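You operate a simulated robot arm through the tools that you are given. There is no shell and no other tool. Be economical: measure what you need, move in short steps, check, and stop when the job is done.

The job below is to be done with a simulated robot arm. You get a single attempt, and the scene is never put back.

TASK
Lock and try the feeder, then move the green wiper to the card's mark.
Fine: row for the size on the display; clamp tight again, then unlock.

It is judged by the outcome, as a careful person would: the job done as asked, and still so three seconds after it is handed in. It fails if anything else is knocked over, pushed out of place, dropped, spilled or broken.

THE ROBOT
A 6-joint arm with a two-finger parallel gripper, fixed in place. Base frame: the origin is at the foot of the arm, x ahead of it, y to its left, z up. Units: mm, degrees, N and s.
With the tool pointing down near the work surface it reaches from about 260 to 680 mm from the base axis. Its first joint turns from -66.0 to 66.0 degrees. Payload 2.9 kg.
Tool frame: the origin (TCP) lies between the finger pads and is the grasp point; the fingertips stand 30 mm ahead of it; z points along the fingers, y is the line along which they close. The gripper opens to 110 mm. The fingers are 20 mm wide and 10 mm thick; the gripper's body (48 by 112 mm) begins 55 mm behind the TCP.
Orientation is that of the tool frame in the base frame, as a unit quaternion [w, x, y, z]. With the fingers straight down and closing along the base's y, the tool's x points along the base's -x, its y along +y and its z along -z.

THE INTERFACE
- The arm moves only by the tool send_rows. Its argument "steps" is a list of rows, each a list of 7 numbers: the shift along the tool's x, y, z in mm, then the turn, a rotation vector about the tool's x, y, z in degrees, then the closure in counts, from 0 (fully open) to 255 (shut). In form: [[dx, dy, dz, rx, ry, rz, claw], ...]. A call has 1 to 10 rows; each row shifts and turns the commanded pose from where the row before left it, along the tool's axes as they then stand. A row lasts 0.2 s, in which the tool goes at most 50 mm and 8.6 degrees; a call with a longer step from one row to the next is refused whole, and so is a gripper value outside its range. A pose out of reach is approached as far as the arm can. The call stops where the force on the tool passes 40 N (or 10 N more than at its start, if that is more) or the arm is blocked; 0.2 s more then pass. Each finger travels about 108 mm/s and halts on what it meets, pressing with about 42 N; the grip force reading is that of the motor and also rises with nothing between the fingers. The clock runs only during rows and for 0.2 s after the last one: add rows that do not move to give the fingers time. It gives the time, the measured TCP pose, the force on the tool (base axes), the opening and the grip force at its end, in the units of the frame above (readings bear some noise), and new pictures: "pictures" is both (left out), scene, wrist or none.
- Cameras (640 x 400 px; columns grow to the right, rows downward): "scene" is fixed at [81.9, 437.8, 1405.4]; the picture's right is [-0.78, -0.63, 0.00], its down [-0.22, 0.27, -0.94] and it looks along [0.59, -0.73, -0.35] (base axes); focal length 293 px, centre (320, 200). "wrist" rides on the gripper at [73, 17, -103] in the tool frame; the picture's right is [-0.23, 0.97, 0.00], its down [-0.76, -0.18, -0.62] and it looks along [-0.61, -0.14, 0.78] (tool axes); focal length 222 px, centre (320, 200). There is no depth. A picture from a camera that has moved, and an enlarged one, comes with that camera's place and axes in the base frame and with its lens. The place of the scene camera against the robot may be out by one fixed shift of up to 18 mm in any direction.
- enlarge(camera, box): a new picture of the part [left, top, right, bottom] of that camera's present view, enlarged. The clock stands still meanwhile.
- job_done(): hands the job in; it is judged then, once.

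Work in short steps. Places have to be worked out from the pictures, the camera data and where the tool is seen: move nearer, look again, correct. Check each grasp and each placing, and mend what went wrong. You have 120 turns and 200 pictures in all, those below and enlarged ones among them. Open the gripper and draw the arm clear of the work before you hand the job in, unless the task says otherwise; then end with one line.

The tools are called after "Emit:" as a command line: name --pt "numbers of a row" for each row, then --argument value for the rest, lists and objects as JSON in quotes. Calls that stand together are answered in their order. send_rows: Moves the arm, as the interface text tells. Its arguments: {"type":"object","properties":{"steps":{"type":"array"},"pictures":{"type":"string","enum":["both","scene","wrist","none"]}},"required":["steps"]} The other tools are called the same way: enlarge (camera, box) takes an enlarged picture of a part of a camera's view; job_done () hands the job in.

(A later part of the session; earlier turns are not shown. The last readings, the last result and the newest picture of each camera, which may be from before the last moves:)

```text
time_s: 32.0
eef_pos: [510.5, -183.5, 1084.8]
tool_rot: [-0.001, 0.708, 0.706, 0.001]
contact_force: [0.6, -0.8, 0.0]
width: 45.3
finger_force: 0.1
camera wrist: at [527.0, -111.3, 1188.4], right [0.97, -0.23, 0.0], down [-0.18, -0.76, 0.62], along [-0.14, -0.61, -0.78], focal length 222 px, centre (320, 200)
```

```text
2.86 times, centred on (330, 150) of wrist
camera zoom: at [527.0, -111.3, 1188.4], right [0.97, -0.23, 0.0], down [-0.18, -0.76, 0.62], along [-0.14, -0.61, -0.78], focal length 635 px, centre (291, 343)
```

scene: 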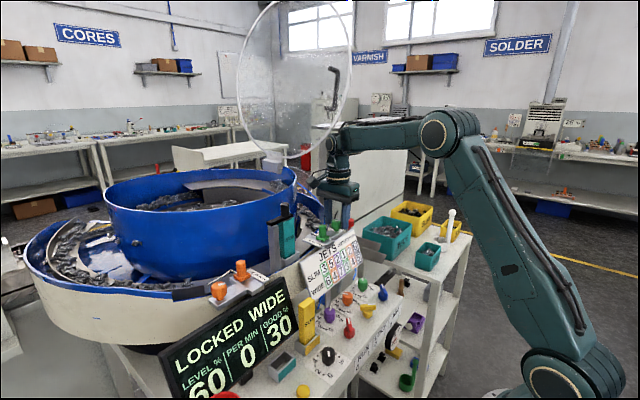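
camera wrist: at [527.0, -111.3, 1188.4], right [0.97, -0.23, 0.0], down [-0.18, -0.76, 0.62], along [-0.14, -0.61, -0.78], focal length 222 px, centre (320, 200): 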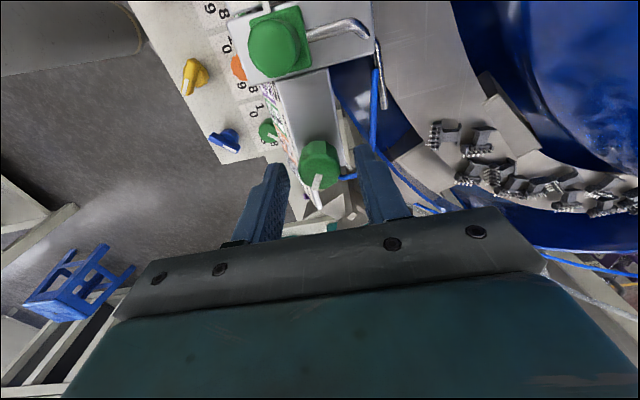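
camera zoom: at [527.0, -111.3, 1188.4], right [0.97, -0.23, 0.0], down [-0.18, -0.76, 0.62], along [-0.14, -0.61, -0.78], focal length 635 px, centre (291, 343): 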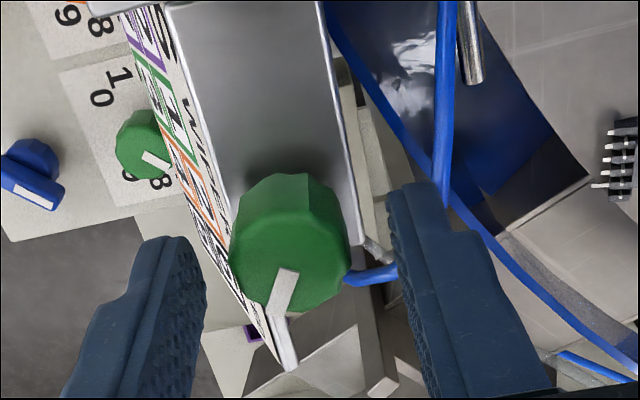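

The fingers straddle the clamp knob well. Closing and turning 16° counter-clockwise as a test.

Emit:
send_rows --pt "0 0 0 0 0 0 200" --pt "0 0 0 0 0 0 255" --pt "0 0 0 0 0 0 255" --pt "0 0 0 0 0 -8 255" --pt "0 0 0 0 0 -8 255" --pt "0 0 0 0 0 0 255" --pictures "wrist"

Emit:
enlarge --camera "wrist" --box '[230, 80, 430, 220]'

```text
time_s: 33.4
eef_pos: [511.4, -182.8, 1084.7]
tool_rot: [0.001, 0.602, 0.799, 0.001]
contact_force: [15.3, -0.8, -5.2]
width: 25.8
finger_force: 45.1
camera wrist: at [506.9, -109.2, 1188.3], right [1.0, 0.05, 0.0], down [0.04, -0.78, 0.62], along [0.03, -0.62, -0.78], focal length 222 px, centre (320, 200)
```

wrist: 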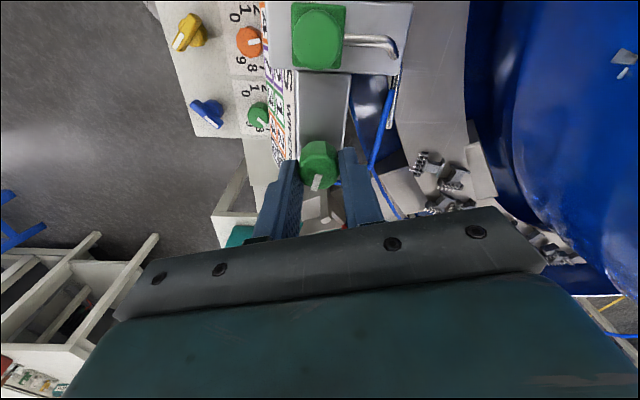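

```text
2.86 times, centred on (330, 150) of wrist
camera zoom: at [506.9, -109.2, 1188.3], right [1.0, 0.05, 0.0], down [0.04, -0.78, 0.62], along [0.03, -0.62, -0.78], focal length 635 px, centre (291, 343)
```

zoom: 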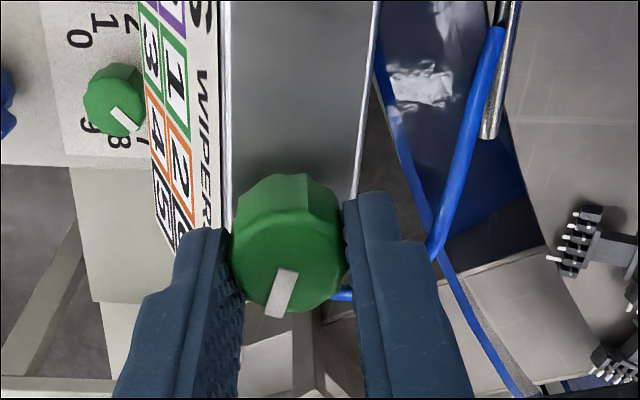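

The knob turns with the gripper (mark kept its place between the fingers). Continue counter-clockwise.

Emit:
send_rows --pt "0 0 0 0 0 -8 255" --pt "0 0 0 0 0 -8 255" --pt "0 0 0 0 0 -8 255" --pt "0 0 0 0 0 -8 255" --pt "0 0 0 0 0 -8 255" --pt "0 0 0 0 0 -8 255" --pt "0 0 0 0 0 0 255" --pictures "wrist"

Emit:
enlarge --camera "wrist" --box '[230, 80, 430, 220]'

```text
time_s: 35.0
eef_pos: [512.7, -182.2, 1085.5]
tool_rot: [0.003, 0.222, 0.975, 0.0]
contact_force: [32.1, 17.6, -7.2]
width: 25.5
finger_force: 45.1
camera wrist: at [453.7, -135.4, 1188.0], right [0.63, 0.78, 0.0], down [0.61, -0.49, 0.63], along [0.49, -0.39, -0.78], focal length 222 px, centre (320, 200)
```

wrist: 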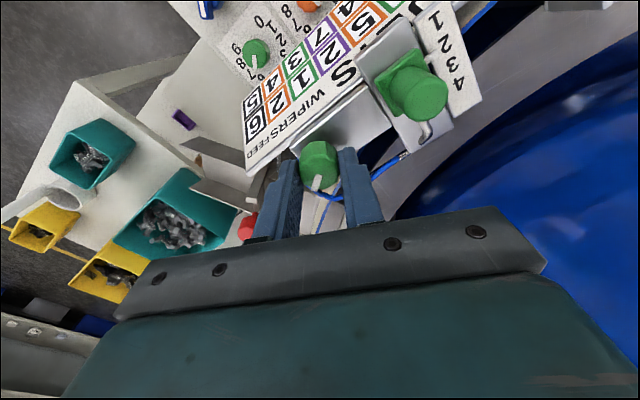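

```text
2.86 times, centred on (330, 150) of wrist
camera zoom: at [453.7, -135.4, 1188.0], right [0.63, 0.78, 0.0], down [0.61, -0.49, 0.63], along [0.49, -0.39, -0.78], focal length 635 px, centre (291, 343)
```

zoom: 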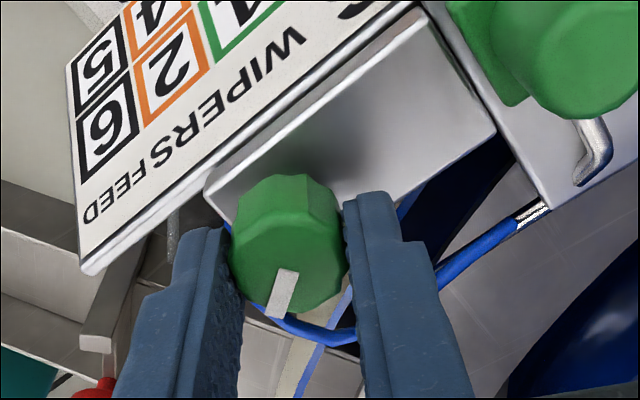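

64° turned with no slip; side force is building, so I'll shift +x/+y slightly and continue.

Emit:
send_rows --pt "-2 2.2 0 0 0 0 255" --pt "0 0 0 0 0 -7 255" --pt "0 0 0 0 0 -7 255" --pt "0 0 0 0 0 -7 255" --pt "0 0 0 0 0 -7 255" --pt "0 0 0 0 0 0 255" --pictures "wrist"

Emit:
enlarge --camera "wrist" --box '[230, 80, 430, 220]'

```text
time_s: 36.4
eef_pos: [513.6, -180.7, 1084.2]
tool_rot: [0.0, -0.019, 1.0, 0.001]
contact_force: [11.5, 19.8, 0.3]
width: 25.6
finger_force: 45.2
camera wrist: at [439.5, -167.0, 1188.5], right [0.19, 0.98, 0.0], down [0.77, -0.15, 0.62], along [0.61, -0.12, -0.78], focal length 222 px, centre (320, 200)
```

wrist: 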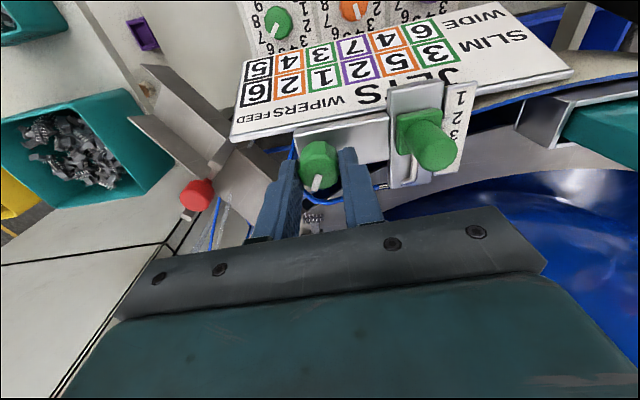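

```text
2.86 times, centred on (330, 150) of wrist
camera zoom: at [439.5, -167.0, 1188.5], right [0.19, 0.98, 0.0], down [0.77, -0.15, 0.62], along [0.61, -0.12, -0.78], focal length 635 px, centre (291, 343)
```

zoom: 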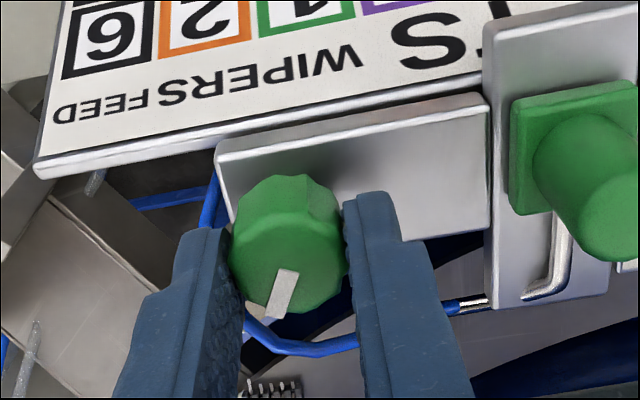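

92° turned. I'll turn on to see whether there is a stop.

Emit:
send_rows --pt "-1 2 0 0 0 -7 255" --pt "0 0 0 0 0 -8 255" --pt "0 0 0 0 0 -8 255" --pt "0 0 0 0 0 -8 255" --pt "0 0 0 0 0 0 255" --pictures "wrist"

Emit:
enlarge --camera "wrist" --box '[230, 80, 430, 220]'

```text
time_s: 37.6
eef_pos: [513.7, -179.1, 1084.2]
tool_rot: [0.0, -0.284, 0.959, 0.0]
contact_force: [-7.9, 10.9, -0.2]
width: 25.2
finger_force: 45.3
camera wrist: at [443.0, -205.1, 1188.5], right [-0.34, 0.94, 0.0], down [0.74, 0.26, 0.62], along [0.58, 0.21, -0.78], focal length 222 px, centre (320, 200)
```

wrist: 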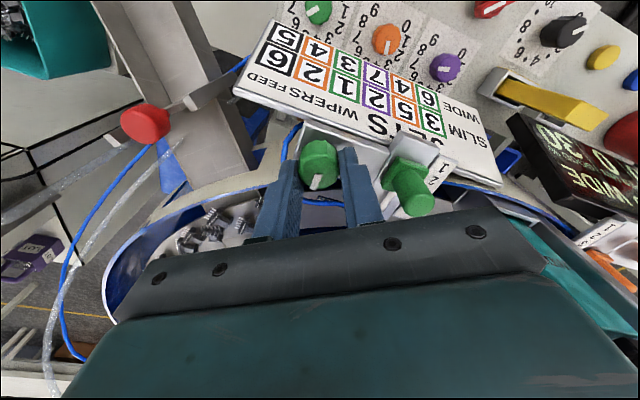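

```text
2.86 times, centred on (330, 150) of wrist
camera zoom: at [443.0, -205.1, 1188.5], right [-0.34, 0.94, 0.0], down [0.74, 0.26, 0.62], along [0.58, 0.21, -0.78], focal length 635 px, centre (291, 343)
```

zoom: 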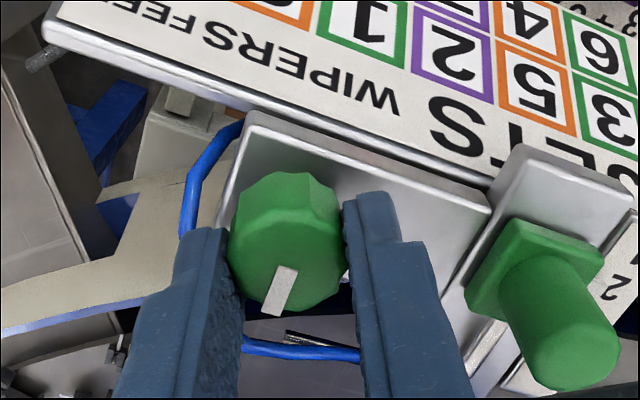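

Still free at 123°. I'll turn 40° more, then release and test the slider.

Emit:
send_rows --pt "0 1 0 0 0 -8 255" --pt "0 0 0 0 0 -8 255" --pt "0 0 0 0 0 -8 255" --pt "0 0 0 0 0 -8 255" --pt "0 0 0 0 0 -8 255" --pt "0 0 0 0 0 0 255" --pictures "wrist"

Emit:
enlarge --camera "wrist" --box '[230, 80, 430, 220]'

```text
time_s: 39.0
eef_pos: [512.0, -178.3, 1083.9]
tool_rot: [-0.001, -0.595, 0.804, 0.002]
contact_force: [-21.3, 12.6, 1.1]
width: 24.9
finger_force: 45.0
camera wrist: at [474.5, -243.4, 1188.3], right [-0.87, 0.5, 0.01], down [0.4, 0.67, 0.62], along [0.31, 0.54, -0.78], focal length 222 px, centre (320, 200)
```

wrist: 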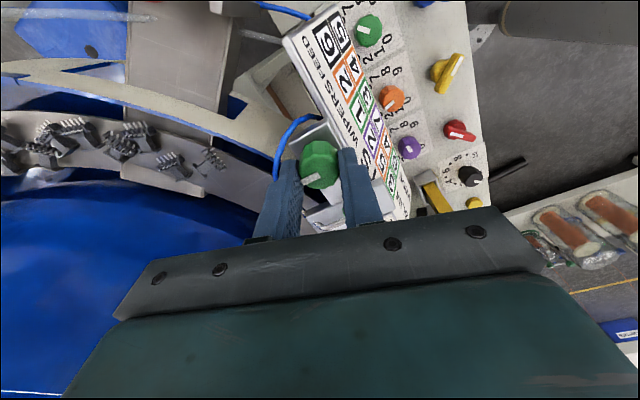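

```text
2.86 times, centred on (330, 150) of wrist
camera zoom: at [474.5, -243.4, 1188.3], right [-0.87, 0.5, 0.01], down [0.4, 0.67, 0.62], along [0.31, 0.54, -0.78], focal length 635 px, centre (291, 343)
```

zoom: 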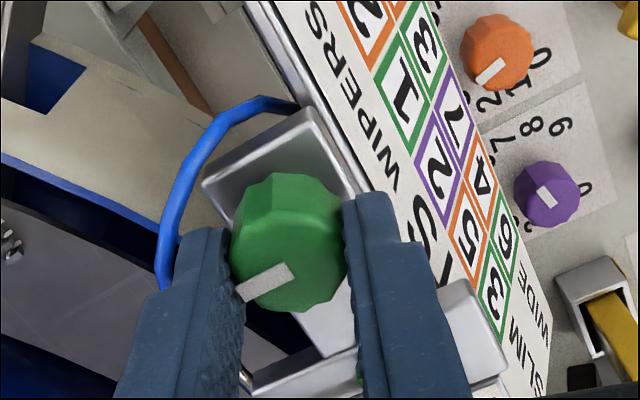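

The mark has now slipped relative to the fingers: the knob has reached its loose stop after roughly 120-130°. Release, rise, and square the tool over the slider knob.

Emit:
send_rows --pt "0 0 0 0 0 0 200" --pt "0 0 0 0 0 0 150" --pt "0 0 0 0 0 0 150" --pt "0 0 -30 0 0 0 150" --pt "0 0 -20 0 0 8 150" --pt "0 0 0 0 0 8 150" --pt "0 0 0 0 0 8 150" --pt "0 0 0 0 0 8 150" --pt "0 0 0 0 0 8 150" --pt "0 0 0 0 0 8 150" --pictures "none"

Emit:
send_rows --pt "0 0 0 0 0 8 150" --pt "0 0 0 0 0 8 150" --pt "0 0 0 0 0 8 150" --pt "0 0 0 0 0 1.3 150" --pt "0 33 0 0 0 0 150" --pt "3 33 0 0 0 0 150" --pt "0 0 0 0 0 0 150" --pictures "both"

Emit:
enlarge --camera "wrist" --box '[220, 70, 420, 210]'

```text
time_s: 41.2
eef_pos: [513.6, -179.7, 1135.7]
tool_rot: [0.0, -0.214, 0.977, 0.0]
contact_force: [-0.7, -0.5, -1.1]
width: 45.2
finger_force: 0.0
```

```text
time_s: 42.8
eef_pos: [511.2, -111.4, 1135.3]
tool_rot: [0.0, 0.004, 1.0, 0.001]
contact_force: [0.5, -0.3, 0.2]
width: 45.3
finger_force: 0.1
camera wrist: at [437.4, -95.2, 1239.3], right [0.23, 0.97, 0.0], down [0.76, -0.18, 0.62], along [0.61, -0.14, -0.78], focal length 222 px, centre (320, 200)
```

scene: 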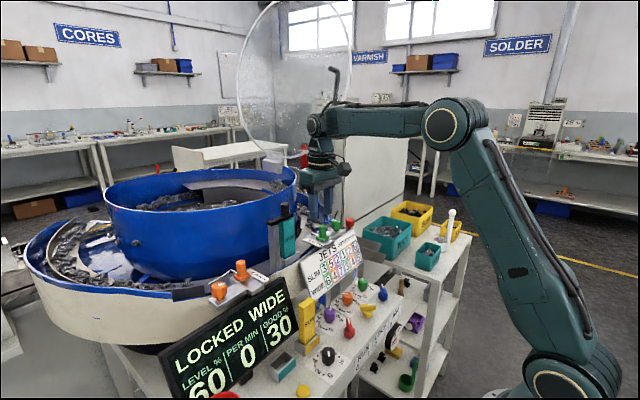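
wrist: 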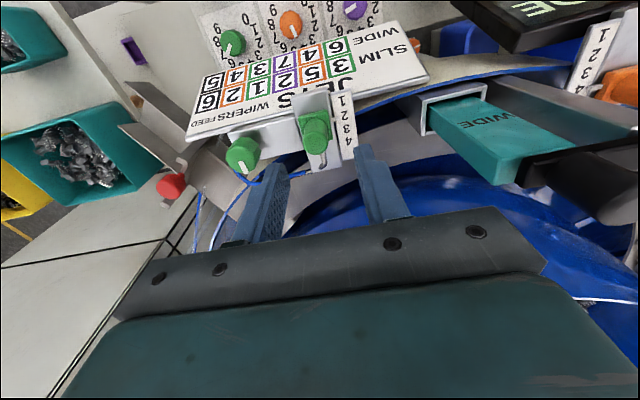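

```text
2.86 times, centred on (320, 140) of wrist
camera zoom: at [437.4, -95.2, 1239.3], right [0.23, 0.97, 0.0], down [0.76, -0.18, 0.62], along [0.61, -0.14, -0.78], focal length 635 px, centre (320, 371)
```

zoom: 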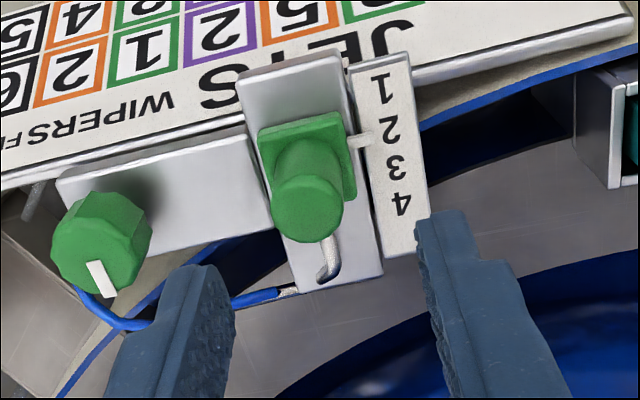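

The clamp mark has turned about 125° counter-clockwise. Slider cylinder is at about (507,-115); I'll descend over it.

Emit:
send_rows --pt "4 -3.5 15 0 0 0 150" --pt "0 0 15 0 0 0 150" --pt "0 0 18 0 0 0 150" --pt "0 0 0 0 0 0 150" --pictures "both"

Emit:
enlarge --camera "wrist" --box '[220, 70, 420, 210]'

Emit:
enlarge --camera "scene" --box '[290, 180, 380, 250]'

```text
time_s: 43.8
eef_pos: [506.2, -117.7, 1085.8]
tool_rot: [0.0, 0.004, 1.0, 0.001]
contact_force: [-0.3, -0.2, 0.4]
width: 45.4
finger_force: 0.0
camera wrist: at [432.7, -99.6, 1190.1], right [0.23, 0.97, 0.0], down [0.76, -0.18, 0.62], along [0.61, -0.14, -0.78], focal length 222 px, centre (320, 200)
```

scene: 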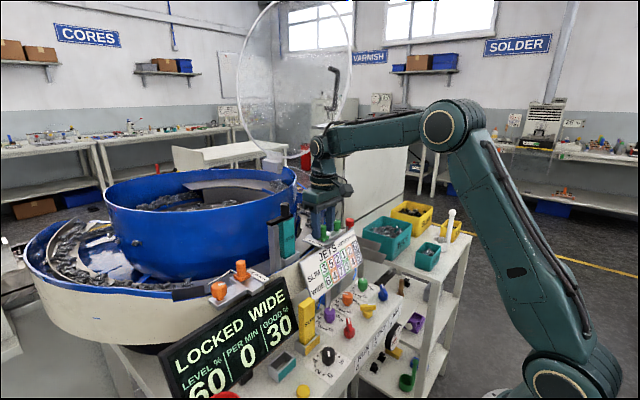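
wrist: 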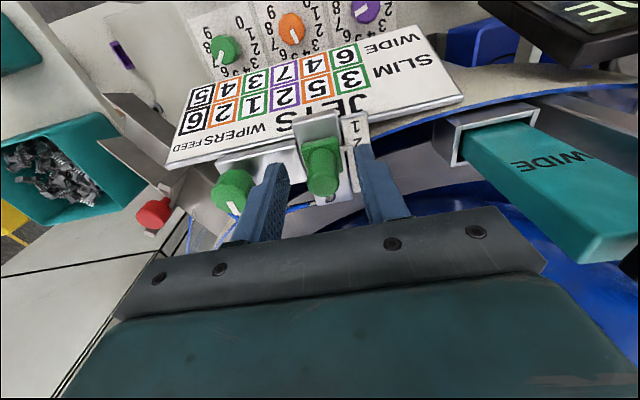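

```text
2.86 times, centred on (320, 140) of wrist
camera zoom: at [432.7, -99.6, 1190.1], right [0.23, 0.97, 0.0], down [0.76, -0.18, 0.62], along [0.61, -0.14, -0.78], focal length 635 px, centre (320, 371)
```

zoom: 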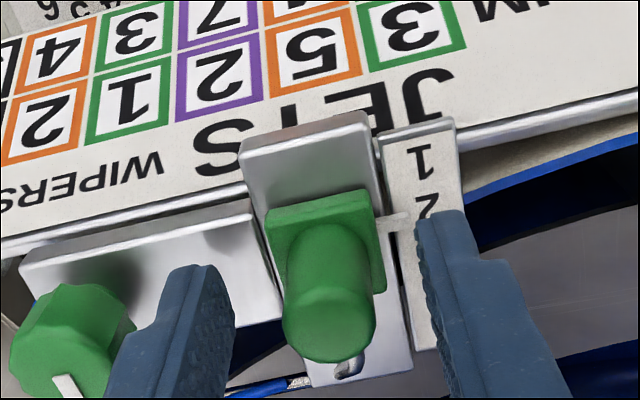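

```text
5.71 times, centred on (335, 215) of scene
camera zoom: at [81.9, 437.8, 1405.4], right [-0.78, -0.63, 0.0], down [-0.22, 0.27, -0.94], along [0.59, -0.73, -0.35], focal length 1675 px, centre (234, 114)
```

zoom: 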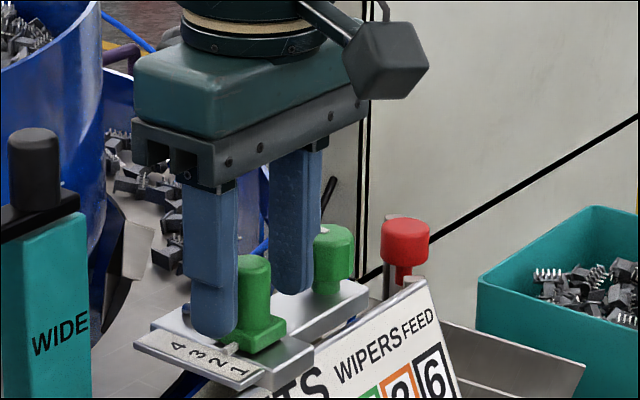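

Fingers straddle the cylinder. I'll raise 4 mm to clear the square base, close, then push +x by 6 mm as a first test.

Emit:
send_rows --pt "0 0 -4 0 0 0 150" --pt "0 0 0 0 0 0 200" --pt "0 0 0 0 0 0 255" --pt "0 0 0 0 0 0 255" --pt "-3 0 0 0 0 0 255" --pt "-3 0 0 0 0 0 255" --pt "0 0 0 0 0 0 255" --pictures "wrist"

Emit:
enlarge --camera "wrist" --box '[270, 90, 390, 200]'

Emit:
enlarge --camera "scene" --box '[300, 205, 360, 250]'

```text
time_s: 45.4
eef_pos: [512.3, -115.5, 1090.8]
tool_rot: [0.0, 0.002, 1.0, 0.001]
contact_force: [0.3, 27.3, -3.7]
width: 18.6
finger_force: 45.4
camera wrist: at [439.7, -98.3, 1194.5], right [0.23, 0.97, 0.0], down [0.76, -0.18, 0.62], along [0.61, -0.14, -0.78], focal length 222 px, centre (320, 200)
```

wrist: 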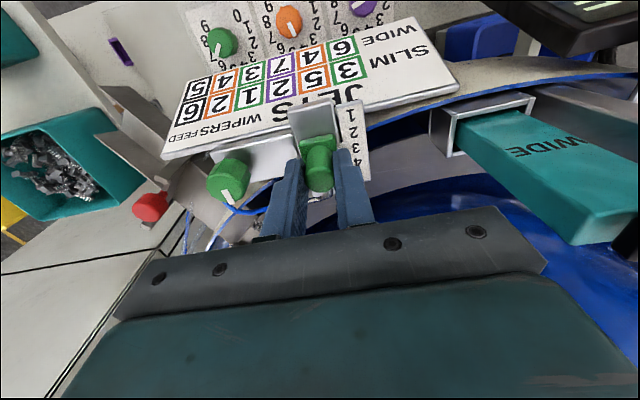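

```text
3.64 times, centred on (330, 145) of wrist
camera zoom: at [439.7, -98.3, 1194.5], right [0.23, 0.97, 0.0], down [0.76, -0.18, 0.62], along [0.61, -0.14, -0.78], focal length 808 px, centre (284, 400)
```

zoom: 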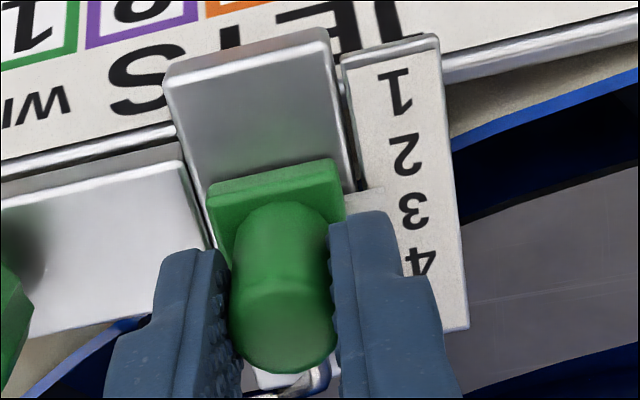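

```text
8.89 times, centred on (330, 228) of scene
camera zoom: at [81.9, 438.6, 1405.1], right [-0.78, -0.63, 0.0], down [-0.22, 0.27, -0.94], along [0.59, -0.73, -0.34], focal length 2606 px, centre (231, -44)
```

zoom: 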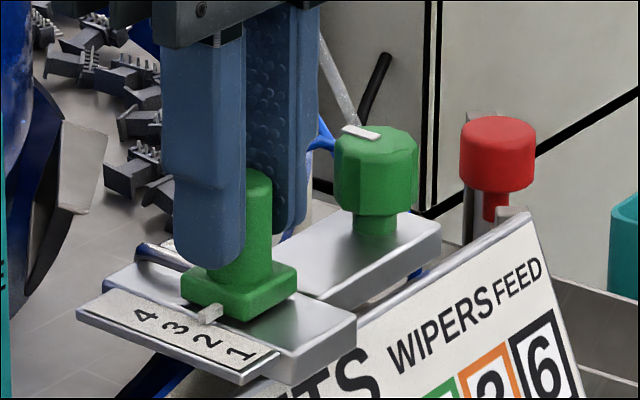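

The slider moves freely; the pointer is now about 2.5. I'll ease the sideways load and push 5 mm more.

Emit:
send_rows --pt "0 2 0 0 0 0 255" --pt "-2.5 0 0 0 0 0 255" --pt "-2.5 0 0 0 0 0 255" --pt "0 0 0 0 0 0 255" --pictures "wrist"

Emit:
enlarge --camera "wrist" --box '[300, 90, 390, 180]'

Emit:
enlarge --camera "scene" --box '[300, 220, 340, 250]'

```text
time_s: 46.4
eef_pos: [517.2, -115.7, 1090.7]
tool_rot: [0.0, 0.004, 1.0, 0.0]
contact_force: [-0.3, 9.4, -6.3]
width: 18.6
finger_force: 45.4
camera wrist: at [445.4, -97.8, 1194.4], right [0.23, 0.97, 0.0], down [0.76, -0.18, 0.62], along [0.61, -0.15, -0.78], focal length 222 px, centre (320, 200)
```

wrist: 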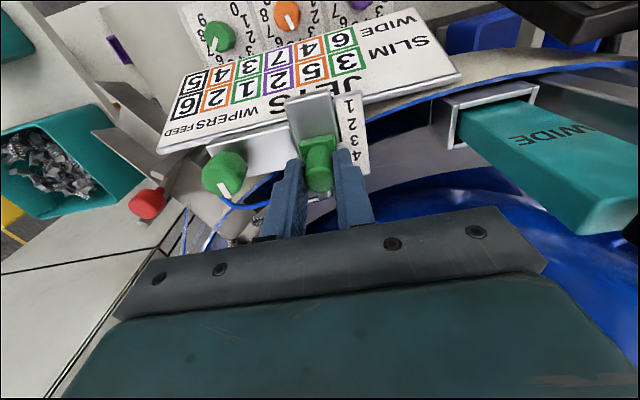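

```text
4.44 times, centred on (345, 135) of wrist
camera zoom: at [445.4, -97.8, 1194.4], right [0.23, 0.97, 0.0], down [0.76, -0.18, 0.62], along [0.61, -0.15, -0.78], focal length 987 px, centre (209, 489)
```

zoom: 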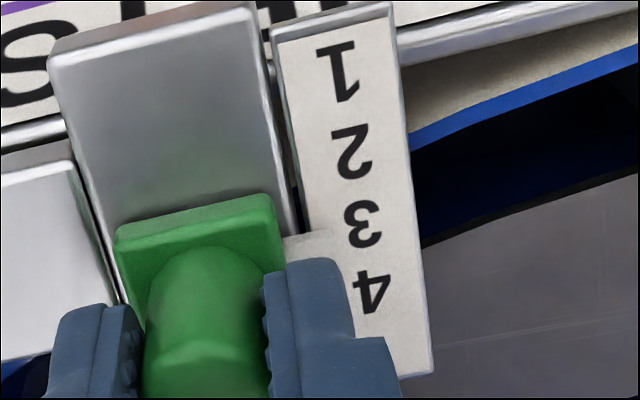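

```text
13.33 times, centred on (320, 235) of scene
camera zoom: at [82.0, 438.1, 1405.3], right [-0.78, -0.63, 0.0], down [-0.22, 0.27, -0.94], along [0.59, -0.73, -0.34], focal length 3909 px, centre (320, -267)
```

zoom: 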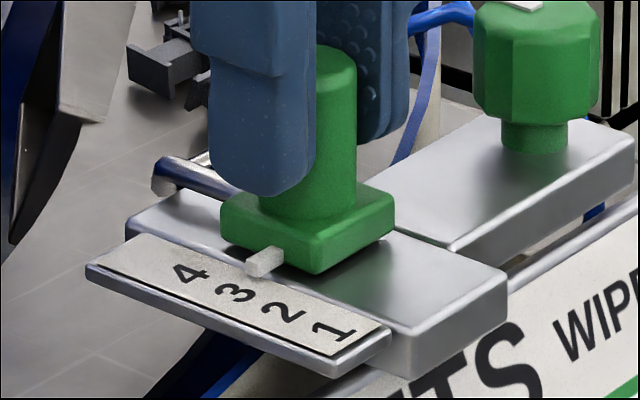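

Pointer now reads about 3. I'll release, rise and look from directly above the pointer to remove parallax.

Emit:
send_rows --pt "0 0 0 0 0 0 210" --pt "0 0 0 0 0 0 170" --pt "0 0 0 0 0 0 150" --pt "0 0 -30 0 0 0 150" --pt "0 0 -40 0 0 0 150" --pt "0 0 -30 0 0 0 150" --pt "-40 0 0 0 0 0 150" --pt "-30 0 0 0 0 0 150" --pt "0 0 0 0 0 0 150" --pictures "wrist"

Emit:
enlarge --camera "wrist" --box '[270, 0, 390, 80]'

Emit:
enlarge --camera "scene" --box '[300, 220, 340, 250]'

```text
time_s: 48.4
eef_pos: [588.9, -114.8, 1182.2]
tool_rot: [-0.001, 0.002, 1.0, 0.001]
contact_force: [-0.1, 0.2, 0.0]
width: 45.7
finger_force: 0.1
out of reach, approached as far as the arm can: row 8
camera wrist: at [515.7, -98.4, 1286.9], right [0.23, 0.97, 0.0], down [0.76, -0.18, 0.62], along [0.61, -0.14, -0.78], focal length 222 px, centre (320, 200)
```

wrist: 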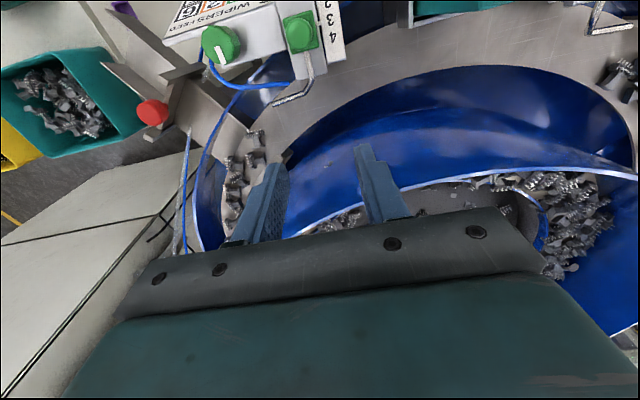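

```text
5.00 times, centred on (330, 40) of wrist
camera zoom: at [515.7, -98.4, 1286.9], right [0.23, 0.97, 0.0], down [0.76, -0.18, 0.62], along [0.61, -0.14, -0.78], focal length 1111 px, centre (270, 1000)
```

zoom: 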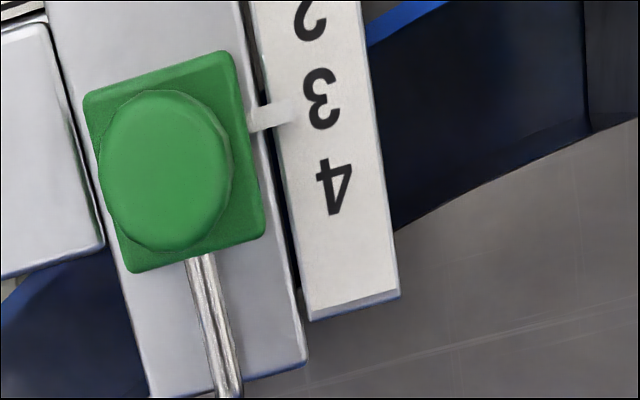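

```text
13.33 times, centred on (320, 235) of scene
camera zoom: at [81.9, 437.9, 1405.4], right [-0.78, -0.63, 0.0], down [-0.22, 0.27, -0.94], along [0.59, -0.73, -0.35], focal length 3909 px, centre (320, -267)
```

zoom: 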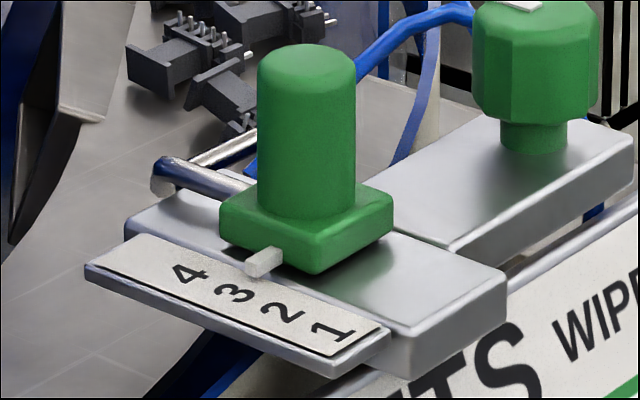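

From above, the pointer lines up with 3 (within about 1 mm). Now I go back over the clamp knob (about 514,-179) to tighten it clockwise, starting at -32°.

Emit:
send_rows --pt "38 -32 0 0 0 0 150" --pt "37 -32 0 0 0 0 150" --pt "0 0 0 0 0 -8 150" --pt "0 0 0 0 0 -8 150" --pt "0 0 0 0 0 -8 150" --pt "0 0 0 0 0 -8 150" --pt "0 0 30 0 0 0 150" --pt "0 0 25 0 0 0 150" --pt "0 0 0 0 0 0 150" --pictures "wrist"

Emit:
enlarge --camera "wrist" --box '[220, 60, 420, 210]'

```text
time_s: 50.4
eef_pos: [512.2, -176.9, 1126.0]
tool_rot: [0.002, -0.273, 0.962, 0.0]
contact_force: [-0.4, -1.4, 0.4]
width: 45.5
finger_force: 0.0
camera wrist: at [440.9, -202.1, 1230.2], right [-0.32, 0.95, 0.0], down [0.74, 0.25, 0.62], along [0.59, 0.2, -0.78], focal length 222 px, centre (320, 200)
```

wrist: 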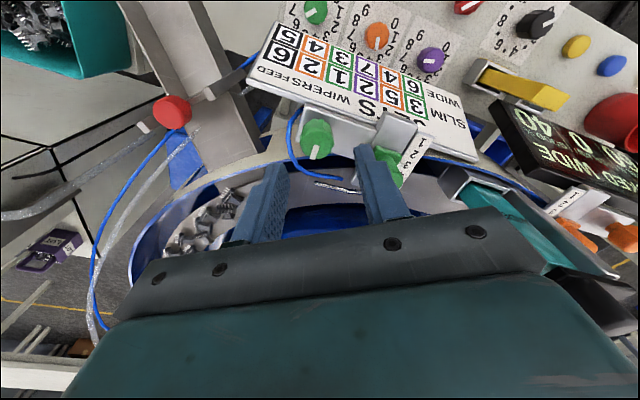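

```text
2.67 times, centred on (320, 135) of wrist
camera zoom: at [440.9, -202.1, 1230.2], right [-0.32, 0.95, 0.0], down [0.74, 0.25, 0.62], along [0.59, 0.2, -0.78], focal length 592 px, centre (320, 373)
```

zoom: 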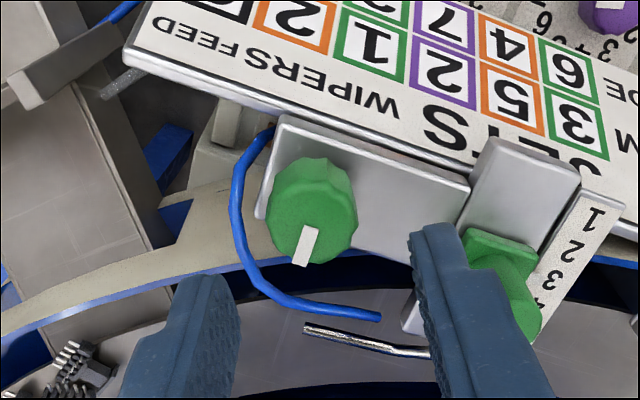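

Aligned and clear of the slider. Shift 3 mm, descend, close, and start tightening clockwise.

Emit:
send_rows --pt "0 -3 14 0 0 0 150" --pt "0 0 14 0 0 0 150" --pt "0 0 13 0 0 0 150" --pt "0 0 0 0 0 0 150" --pt "0 0 0 0 0 0 200" --pt "0 0 0 0 0 0 255" --pt "0 0 0 0 0 0 255" --pictures "wrist"

Emit:
enlarge --camera "wrist" --box '[230, 80, 430, 220]'

```text
time_s: 52.0
eef_pos: [512.9, -179.6, 1084.4]
tool_rot: [-0.001, -0.274, 0.962, 0.002]
contact_force: [-12.6, 17.9, 0.9]
width: 25.6
finger_force: 44.8
camera wrist: at [442.3, -203.9, 1189.2], right [-0.32, 0.95, 0.0], down [0.74, 0.25, 0.62], along [0.59, 0.2, -0.78], focal length 222 px, centre (320, 200)
```

wrist: 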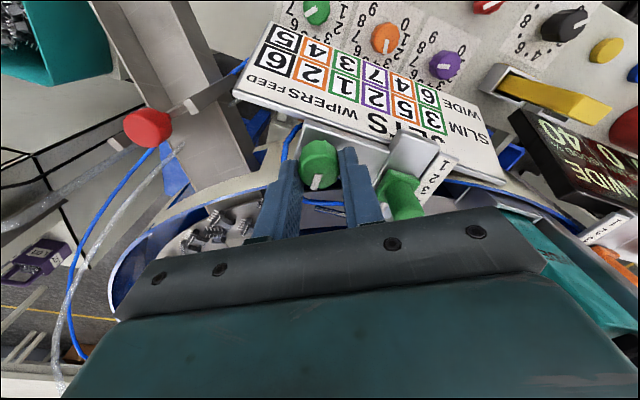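

```text
2.86 times, centred on (330, 150) of wrist
camera zoom: at [442.3, -203.9, 1189.2], right [-0.32, 0.95, 0.0], down [0.74, 0.25, 0.62], along [0.59, 0.2, -0.78], focal length 635 px, centre (291, 343)
```

zoom: 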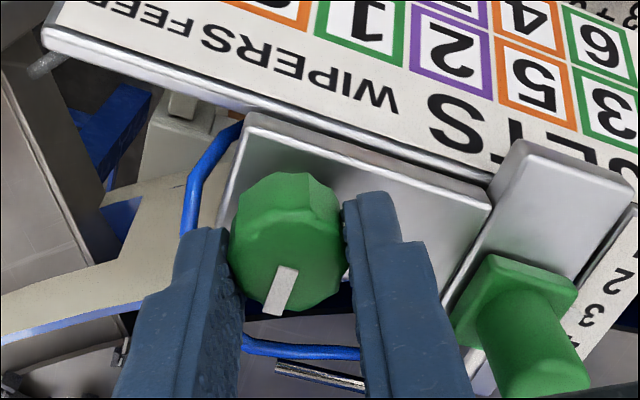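

Gripped; mark relation equals the original, so tight is about +122° from here. Turning clockwise.

Emit:
send_rows --pt "0 1.5 0 0 0 0 255" --pt "0 0 0 0 0 8 255" --pt "0 0 0 0 0 8 255" --pt "0 0 0 0 0 8 255" --pt "0 0 0 0 0 8 255" --pt "0 0 0 0 0 8 255" --pt "0 0 0 0 0 8 255" --pt "0 0 0 0 0 8 255" --pt "0 0 0 0 0 8 255" --pictures "none"

```text
time_s: 54.0
eef_pos: [513.3, -182.7, 1085.5]
tool_rot: [-0.001, 0.282, 0.959, 0.001]
contact_force: [-3.6, -18.0, -17.0]
width: 25.3
finger_force: 44.8
```

Emit:
send_rows --pt "-0.8 -1.3 0 0 0 0 255" --pt "0 0 0 0 0 8 255" --pt "0 0 0 0 0 8 255" --pt "0 0 0 0 0 8 255" --pt "0 0 0 0 0 8 255" --pt "0 0 0 0 0 8 255" --pt "0 0 0 0 0 8 255" --pt "0 0 0 0 0 0 255" --pictures "wrist"

Emit:
enlarge --camera "wrist" --box '[230, 80, 430, 220]'

```text
time_s: 55.8
eef_pos: [511.9, -183.9, 1083.9]
tool_rot: [-0.003, 0.647, 0.762, 0.0]
contact_force: [-22.8, -20.9, -20.6]
width: 25.5
finger_force: 45.3
camera wrist: at [516.2, -109.6, 1189.5], right [1.0, -0.07, 0.0], down [-0.05, -0.78, 0.62], along [-0.04, -0.62, -0.78], focal length 222 px, centre (320, 200)
```

wrist: 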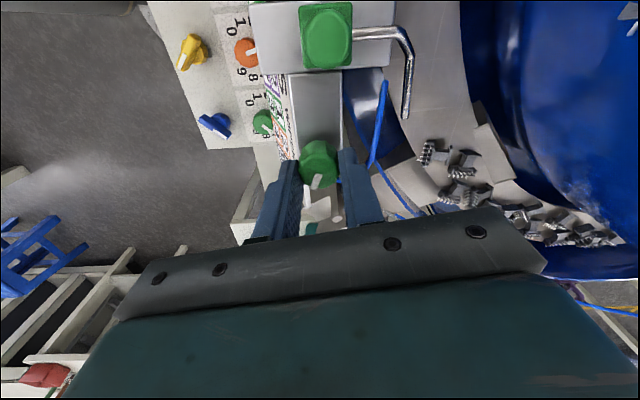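

```text
2.86 times, centred on (330, 150) of wrist
camera zoom: at [516.2, -109.6, 1189.5], right [1.0, -0.07, 0.0], down [-0.05, -0.78, 0.62], along [-0.04, -0.62, -0.78], focal length 635 px, centre (291, 343)
```

zoom: 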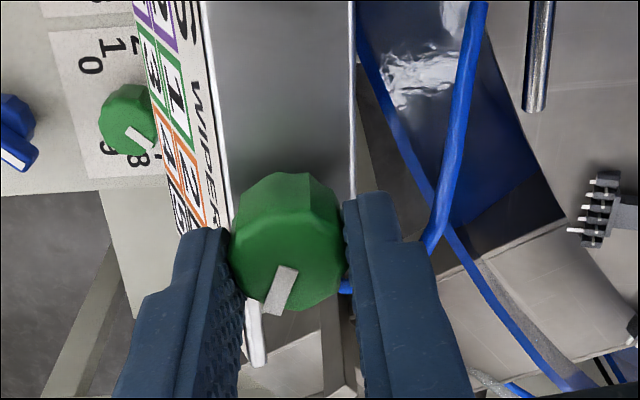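

Emit:
send_rows --pt "-1.3 -1.7 -0.5 0 0 0 255" --pt "0 0 0 0 0 6 255" --pt "0 0 0 0 0 6 255" --pt "0 0 0 0 0 6 255" --pt "0 0 0 0 0 6 255" --pt "0 0 0 0 0 6 255" --pt "0 0 0 0 0 0 255" --pictures "wrist"

Emit:
enlarge --camera "wrist" --box '[230, 80, 430, 220]'

```text
time_s: 57.4
eef_pos: [510.1, -182.2, 1087.9]
tool_rot: [-0.001, 0.821, 0.572, 0.0]
contact_force: [-20.7, 1.4, -2.2]
width: 25.2
finger_force: 45.0
camera wrist: at [551.1, -120.9, 1191.7], right [0.83, -0.55, 0.0], down [-0.43, -0.65, 0.62], along [-0.34, -0.52, -0.78], focal length 222 px, centre (320, 200)
```

wrist: 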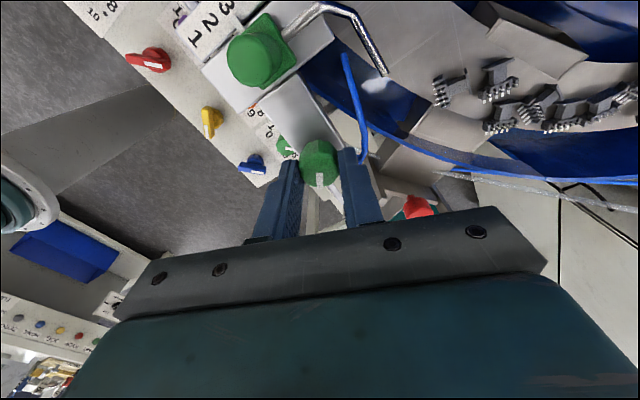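

```text
2.86 times, centred on (330, 150) of wrist
camera zoom: at [551.1, -120.9, 1191.7], right [0.83, -0.55, 0.0], down [-0.43, -0.65, 0.62], along [-0.34, -0.52, -0.78], focal length 635 px, centre (291, 343)
```

zoom: 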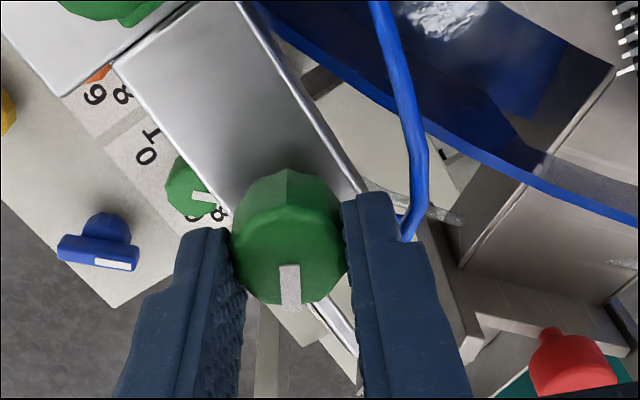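

The knob stopped at about its original angle and the fingers slipped about 20°: it is tight. Release, rise and check.

Emit:
send_rows --pt "0 0 0 0 0 0 200" --pt "0 0 0 0 0 0 150" --pt "0 0 0 0 0 0 150" --pt "0 0 -30 0 0 0 150" --pt "0 0 -30 0 0 -8 150" --pt "0 0 0 0 0 -8 150" --pt "0 0 0 0 0 -8 150" --pt "0 0 0 0 0 -8 150" --pt "0 0 0 0 0 -8 150" --pt "0 0 0 0 0 -8 150" --pictures "none"

Emit:
send_rows --pt "0 0 0 0 0 -8 150" --pt "0 0 0 0 0 -8 150" --pt "0 0 0 0 0 -8 150" --pt "0 0 0 0 0 -8 150" --pt "0 0 0 0 0 -8 150" --pt "0 0 0 0 0 -8 150" --pt "0 0 0 0 0 -8 150" --pt "0 0 0 0 0 -6 150" --pt "0 30 0 0 0 0 150" --pt "0 30 0 0 0 0 150" --pictures "both"

Emit:
enlarge --camera "wrist" --box '[220, 70, 420, 210]'

Emit:
enlarge --camera "scene" --box '[160, 200, 370, 400]'

```text
time_s: 59.6
eef_pos: [512.3, -182.5, 1146.3]
tool_rot: [0.0, 0.517, 0.856, 0.001]
contact_force: [0.4, -0.2, -0.4]
width: 45.3
finger_force: 0.0
```

```text
time_s: 61.8
eef_pos: [511.3, -122.5, 1146.3]
tool_rot: [0.0, 0.003, 1.0, 0.001]
contact_force: [-1.1, 1.0, 0.6]
width: 45.3
finger_force: 0.1
camera wrist: at [438.3, -105.9, 1250.1], right [0.23, 0.97, 0.0], down [0.76, -0.18, 0.62], along [0.61, -0.14, -0.78], focal length 222 px, centre (320, 200)
```

scene: 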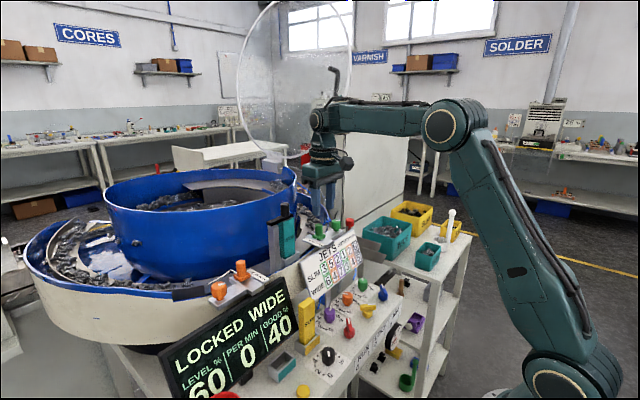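
wrist: 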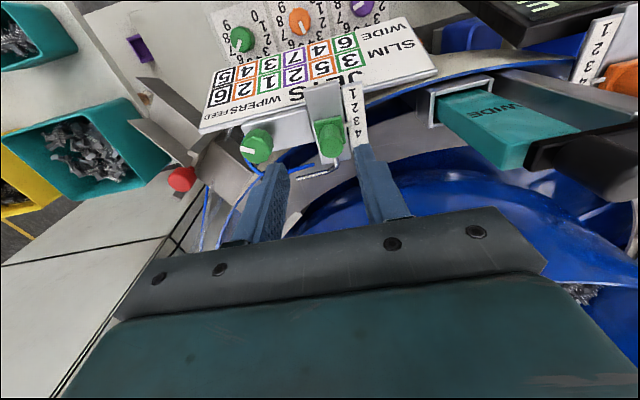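

```text
2.86 times, centred on (320, 140) of wrist
camera zoom: at [438.3, -105.9, 1250.1], right [0.23, 0.97, 0.0], down [0.76, -0.18, 0.62], along [0.61, -0.14, -0.78], focal length 635 px, centre (320, 371)
```

zoom: 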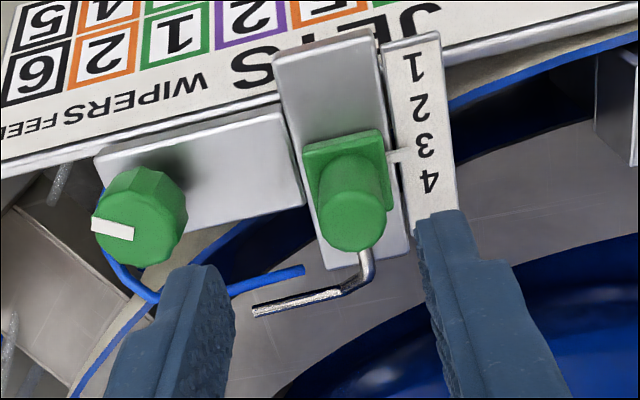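

```text
2.00 times, centred on (265, 300) of scene
camera zoom: at [81.9, 437.8, 1405.4], right [-0.78, -0.63, 0.0], down [-0.22, 0.27, -0.94], along [0.59, -0.73, -0.35], focal length 586 px, centre (430, 0)
```

zoom: 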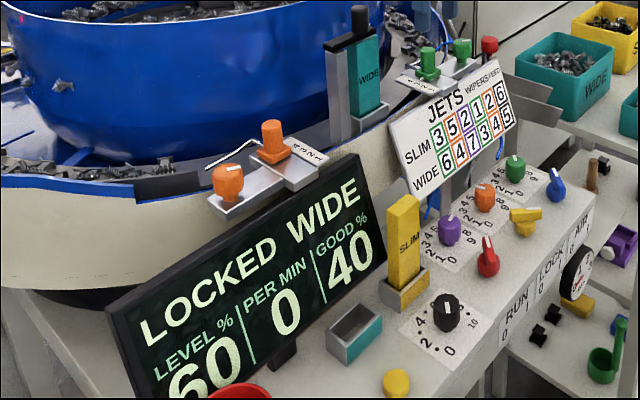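

GOOD rose from 30 to 40 %, the pointer is at 3 and the clamp mark is back at its tight angle. Now to unlock: move back above the LOCK lever (pivot about 367,-125) and turn to its 133° orientation.

Emit:
send_rows --pt "36 0 0 0 0 0 150" --pt "36 -1 0 0 0 0 150" --pt "36 -1 0 0 0 0 150" --pt "36 0 0 0 0 0 150" --pt "0 0 0 0 0 8.3 150" --pt "0 0 0 0 0 8.3 150" --pt "0 0 0 0 0 8.3 150" --pt "0 0 0 0 0 8.3 150" --pt "0 0 0 0 0 8.3 150" --pt "0 0 0 0 0 8.3 150" --pictures "none"

Emit:
send_rows --pt "0 0 0 0 0 8.3 150" --pt "0 0 0 0 0 8.3 150" --pt "0 0 0 0 0 8.3 150" --pt "0 0 0 0 0 8.3 150" --pt "0 0 0 0 0 8.3 150" --pt "0 0 0 0 0 8.3 150" --pt "0 0 0 0 0 8.3 150" --pt "0 0 0 0 0 8.3 150" --pt "0 0 0 0 0 8.3 150" --pt "0 0 0 0 0 8.3 150" --pictures "none"

Emit:
send_rows --pt "0 0 45 0 0 0 150" --pt "0 0 45 0 0 0 150" --pt "0 0 45 0 0 0 150" --pt "0 0 40 0 0 0 150" --pt "0 0 0 0 0 0 150" --pictures "wrist"

Emit:
enlarge --camera "wrist" --box '[240, 80, 400, 220]'

```text
time_s: 64.0
eef_pos: [367.7, -123.7, 1146.3]
tool_rot: [0.001, 0.425, 0.905, 0.0]
contact_force: [1.0, 0.0, 0.2]
width: 45.2
finger_force: 0.0
```

```text
time_s: 66.2
eef_pos: [368.7, -124.5, 1146.8]
tool_rot: [0.0, 0.918, 0.396, 0.001]
contact_force: [0.4, -0.6, 0.6]
width: 45.3
finger_force: 0.0
```

```text
time_s: 67.4
eef_pos: [368.1, -122.9, 968.5]
tool_rot: [-0.001, 0.917, 0.399, 0.001]
contact_force: [0.0, -0.4, -0.5]
width: 45.2
finger_force: 0.1
camera wrist: at [429.3, -82.0, 1072.6], right [0.56, -0.83, 0.0], down [-0.65, -0.43, 0.62], along [-0.52, -0.34, -0.78], focal length 222 px, centre (320, 200)
```

wrist: 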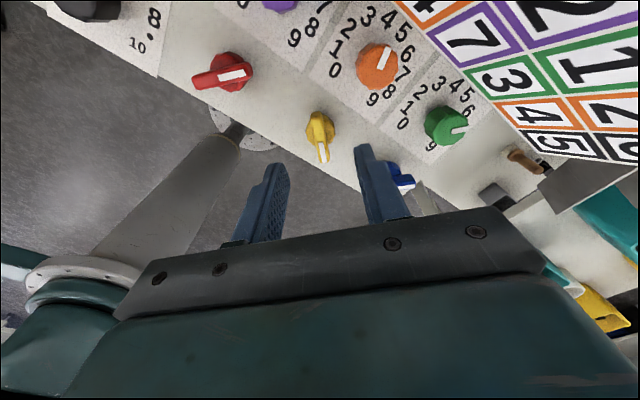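

```text
2.86 times, centred on (320, 150) of wrist
camera zoom: at [429.3, -82.0, 1072.6], right [0.56, -0.83, 0.0], down [-0.65, -0.43, 0.62], along [-0.52, -0.34, -0.78], focal length 635 px, centre (320, 343)
```

zoom: 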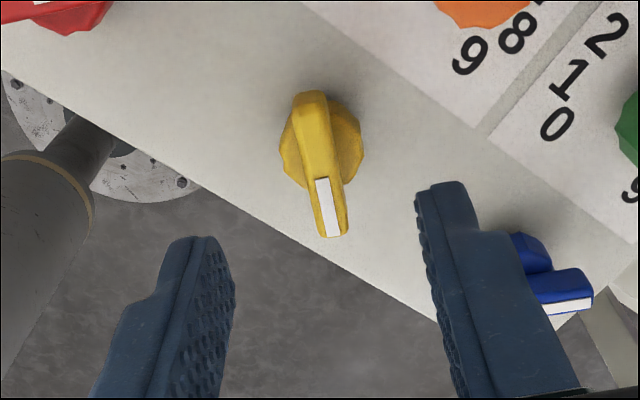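

The lever is aligned between the fingers; descend and grip, then begin turning counter-clockwise.

Emit:
send_rows --pt "0 0 18 0 0 0 150" --pt "0 0 18 0 0 0 150" --pt "0 0 17 0 0 0 150" --pt "0 0 0 0 0 0 150" --pt "0 0 0 0 0 0 200" --pt "0 0 0 0 0 0 240" --pt "0 0 0 0 0 0 255" --pt "0 0 -0.5 0 0 -8 255" --pt "0 0 0 0 0 -8 255" --pt "0 0 0 0 0 -8 255" --pictures "wrist"

```text
time_s: 69.6
eef_pos: [368.2, -122.3, 918.2]
tool_rot: [-0.002, 0.814, 0.581, -0.001]
contact_force: [-8.6, 10.8, -10.8]
width: 9.7
finger_force: 45.1
camera wrist: at [406.2, -60.2, 1022.0], right [0.85, -0.53, -0.01], down [-0.41, -0.66, 0.62], along [-0.33, -0.53, -0.78], focal length 222 px, centre (320, 200)
```

wrist: 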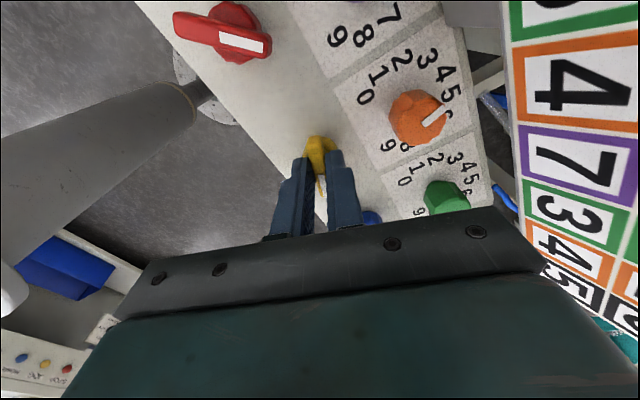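

The lever follows (width 9.7). Continue to the 0 stop.

Emit:
send_rows --pt "0 0 0 0 0 -8 255" --pt "0 0 0 0 0 -8 255" --pt "0 0 0 0 0 -8 255" --pt "0 0 0 0 0 -8 255" --pt "0 0 0 0 0 -8 255" --pt "0 0 0 0 0 0 255" --pictures "none"

```text
time_s: 71.0
eef_pos: [365.3, -122.2, 917.8]
tool_rot: [-0.003, 0.567, 0.824, 0.0]
contact_force: [-19.3, 12.2, -5.6]
width: 9.9
finger_force: 45.2
```

Emit:
send_rows --pt "0 -0.7 0 0 0 -8 255" --pt "0 0 0 0 0 -8 255" --pt "0 0 0 0 0 -8 255" --pt "0 0 0 0 0 -4 255" --pt "0 0 0 0 0 0 255" --pictures "both"

```text
time_s: 72.2
eef_pos: [364.5, -123.4, 917.7]
tool_rot: [-0.004, 0.352, 0.936, 0.001]
contact_force: [-17.1, 5.1, -15.6]
width: 10.3
finger_force: 45.3
camera wrist: at [321.3, -63.6, 1022.4], right [0.81, 0.58, 0.0], down [0.46, -0.64, 0.62], along [0.36, -0.5, -0.79], focal length 222 px, centre (320, 200)
```

scene: 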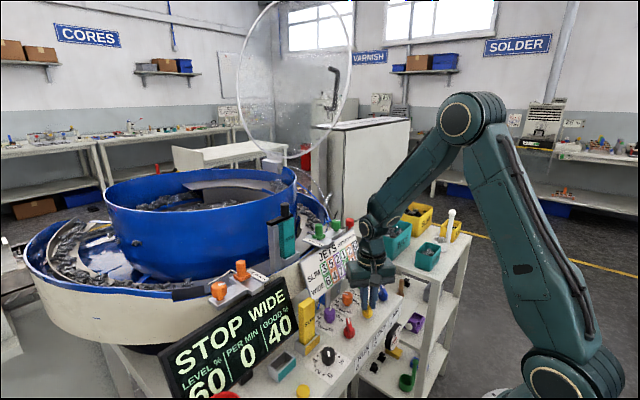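
wrist: 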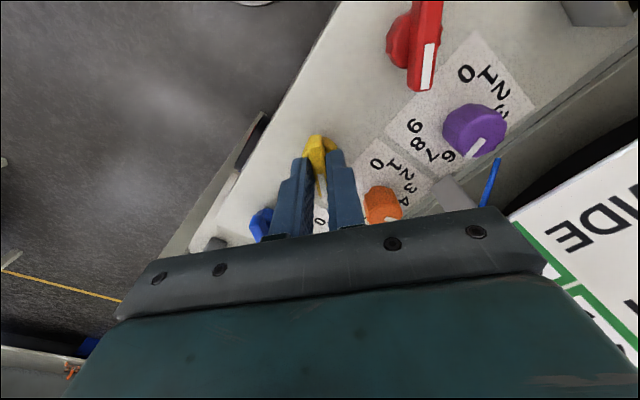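

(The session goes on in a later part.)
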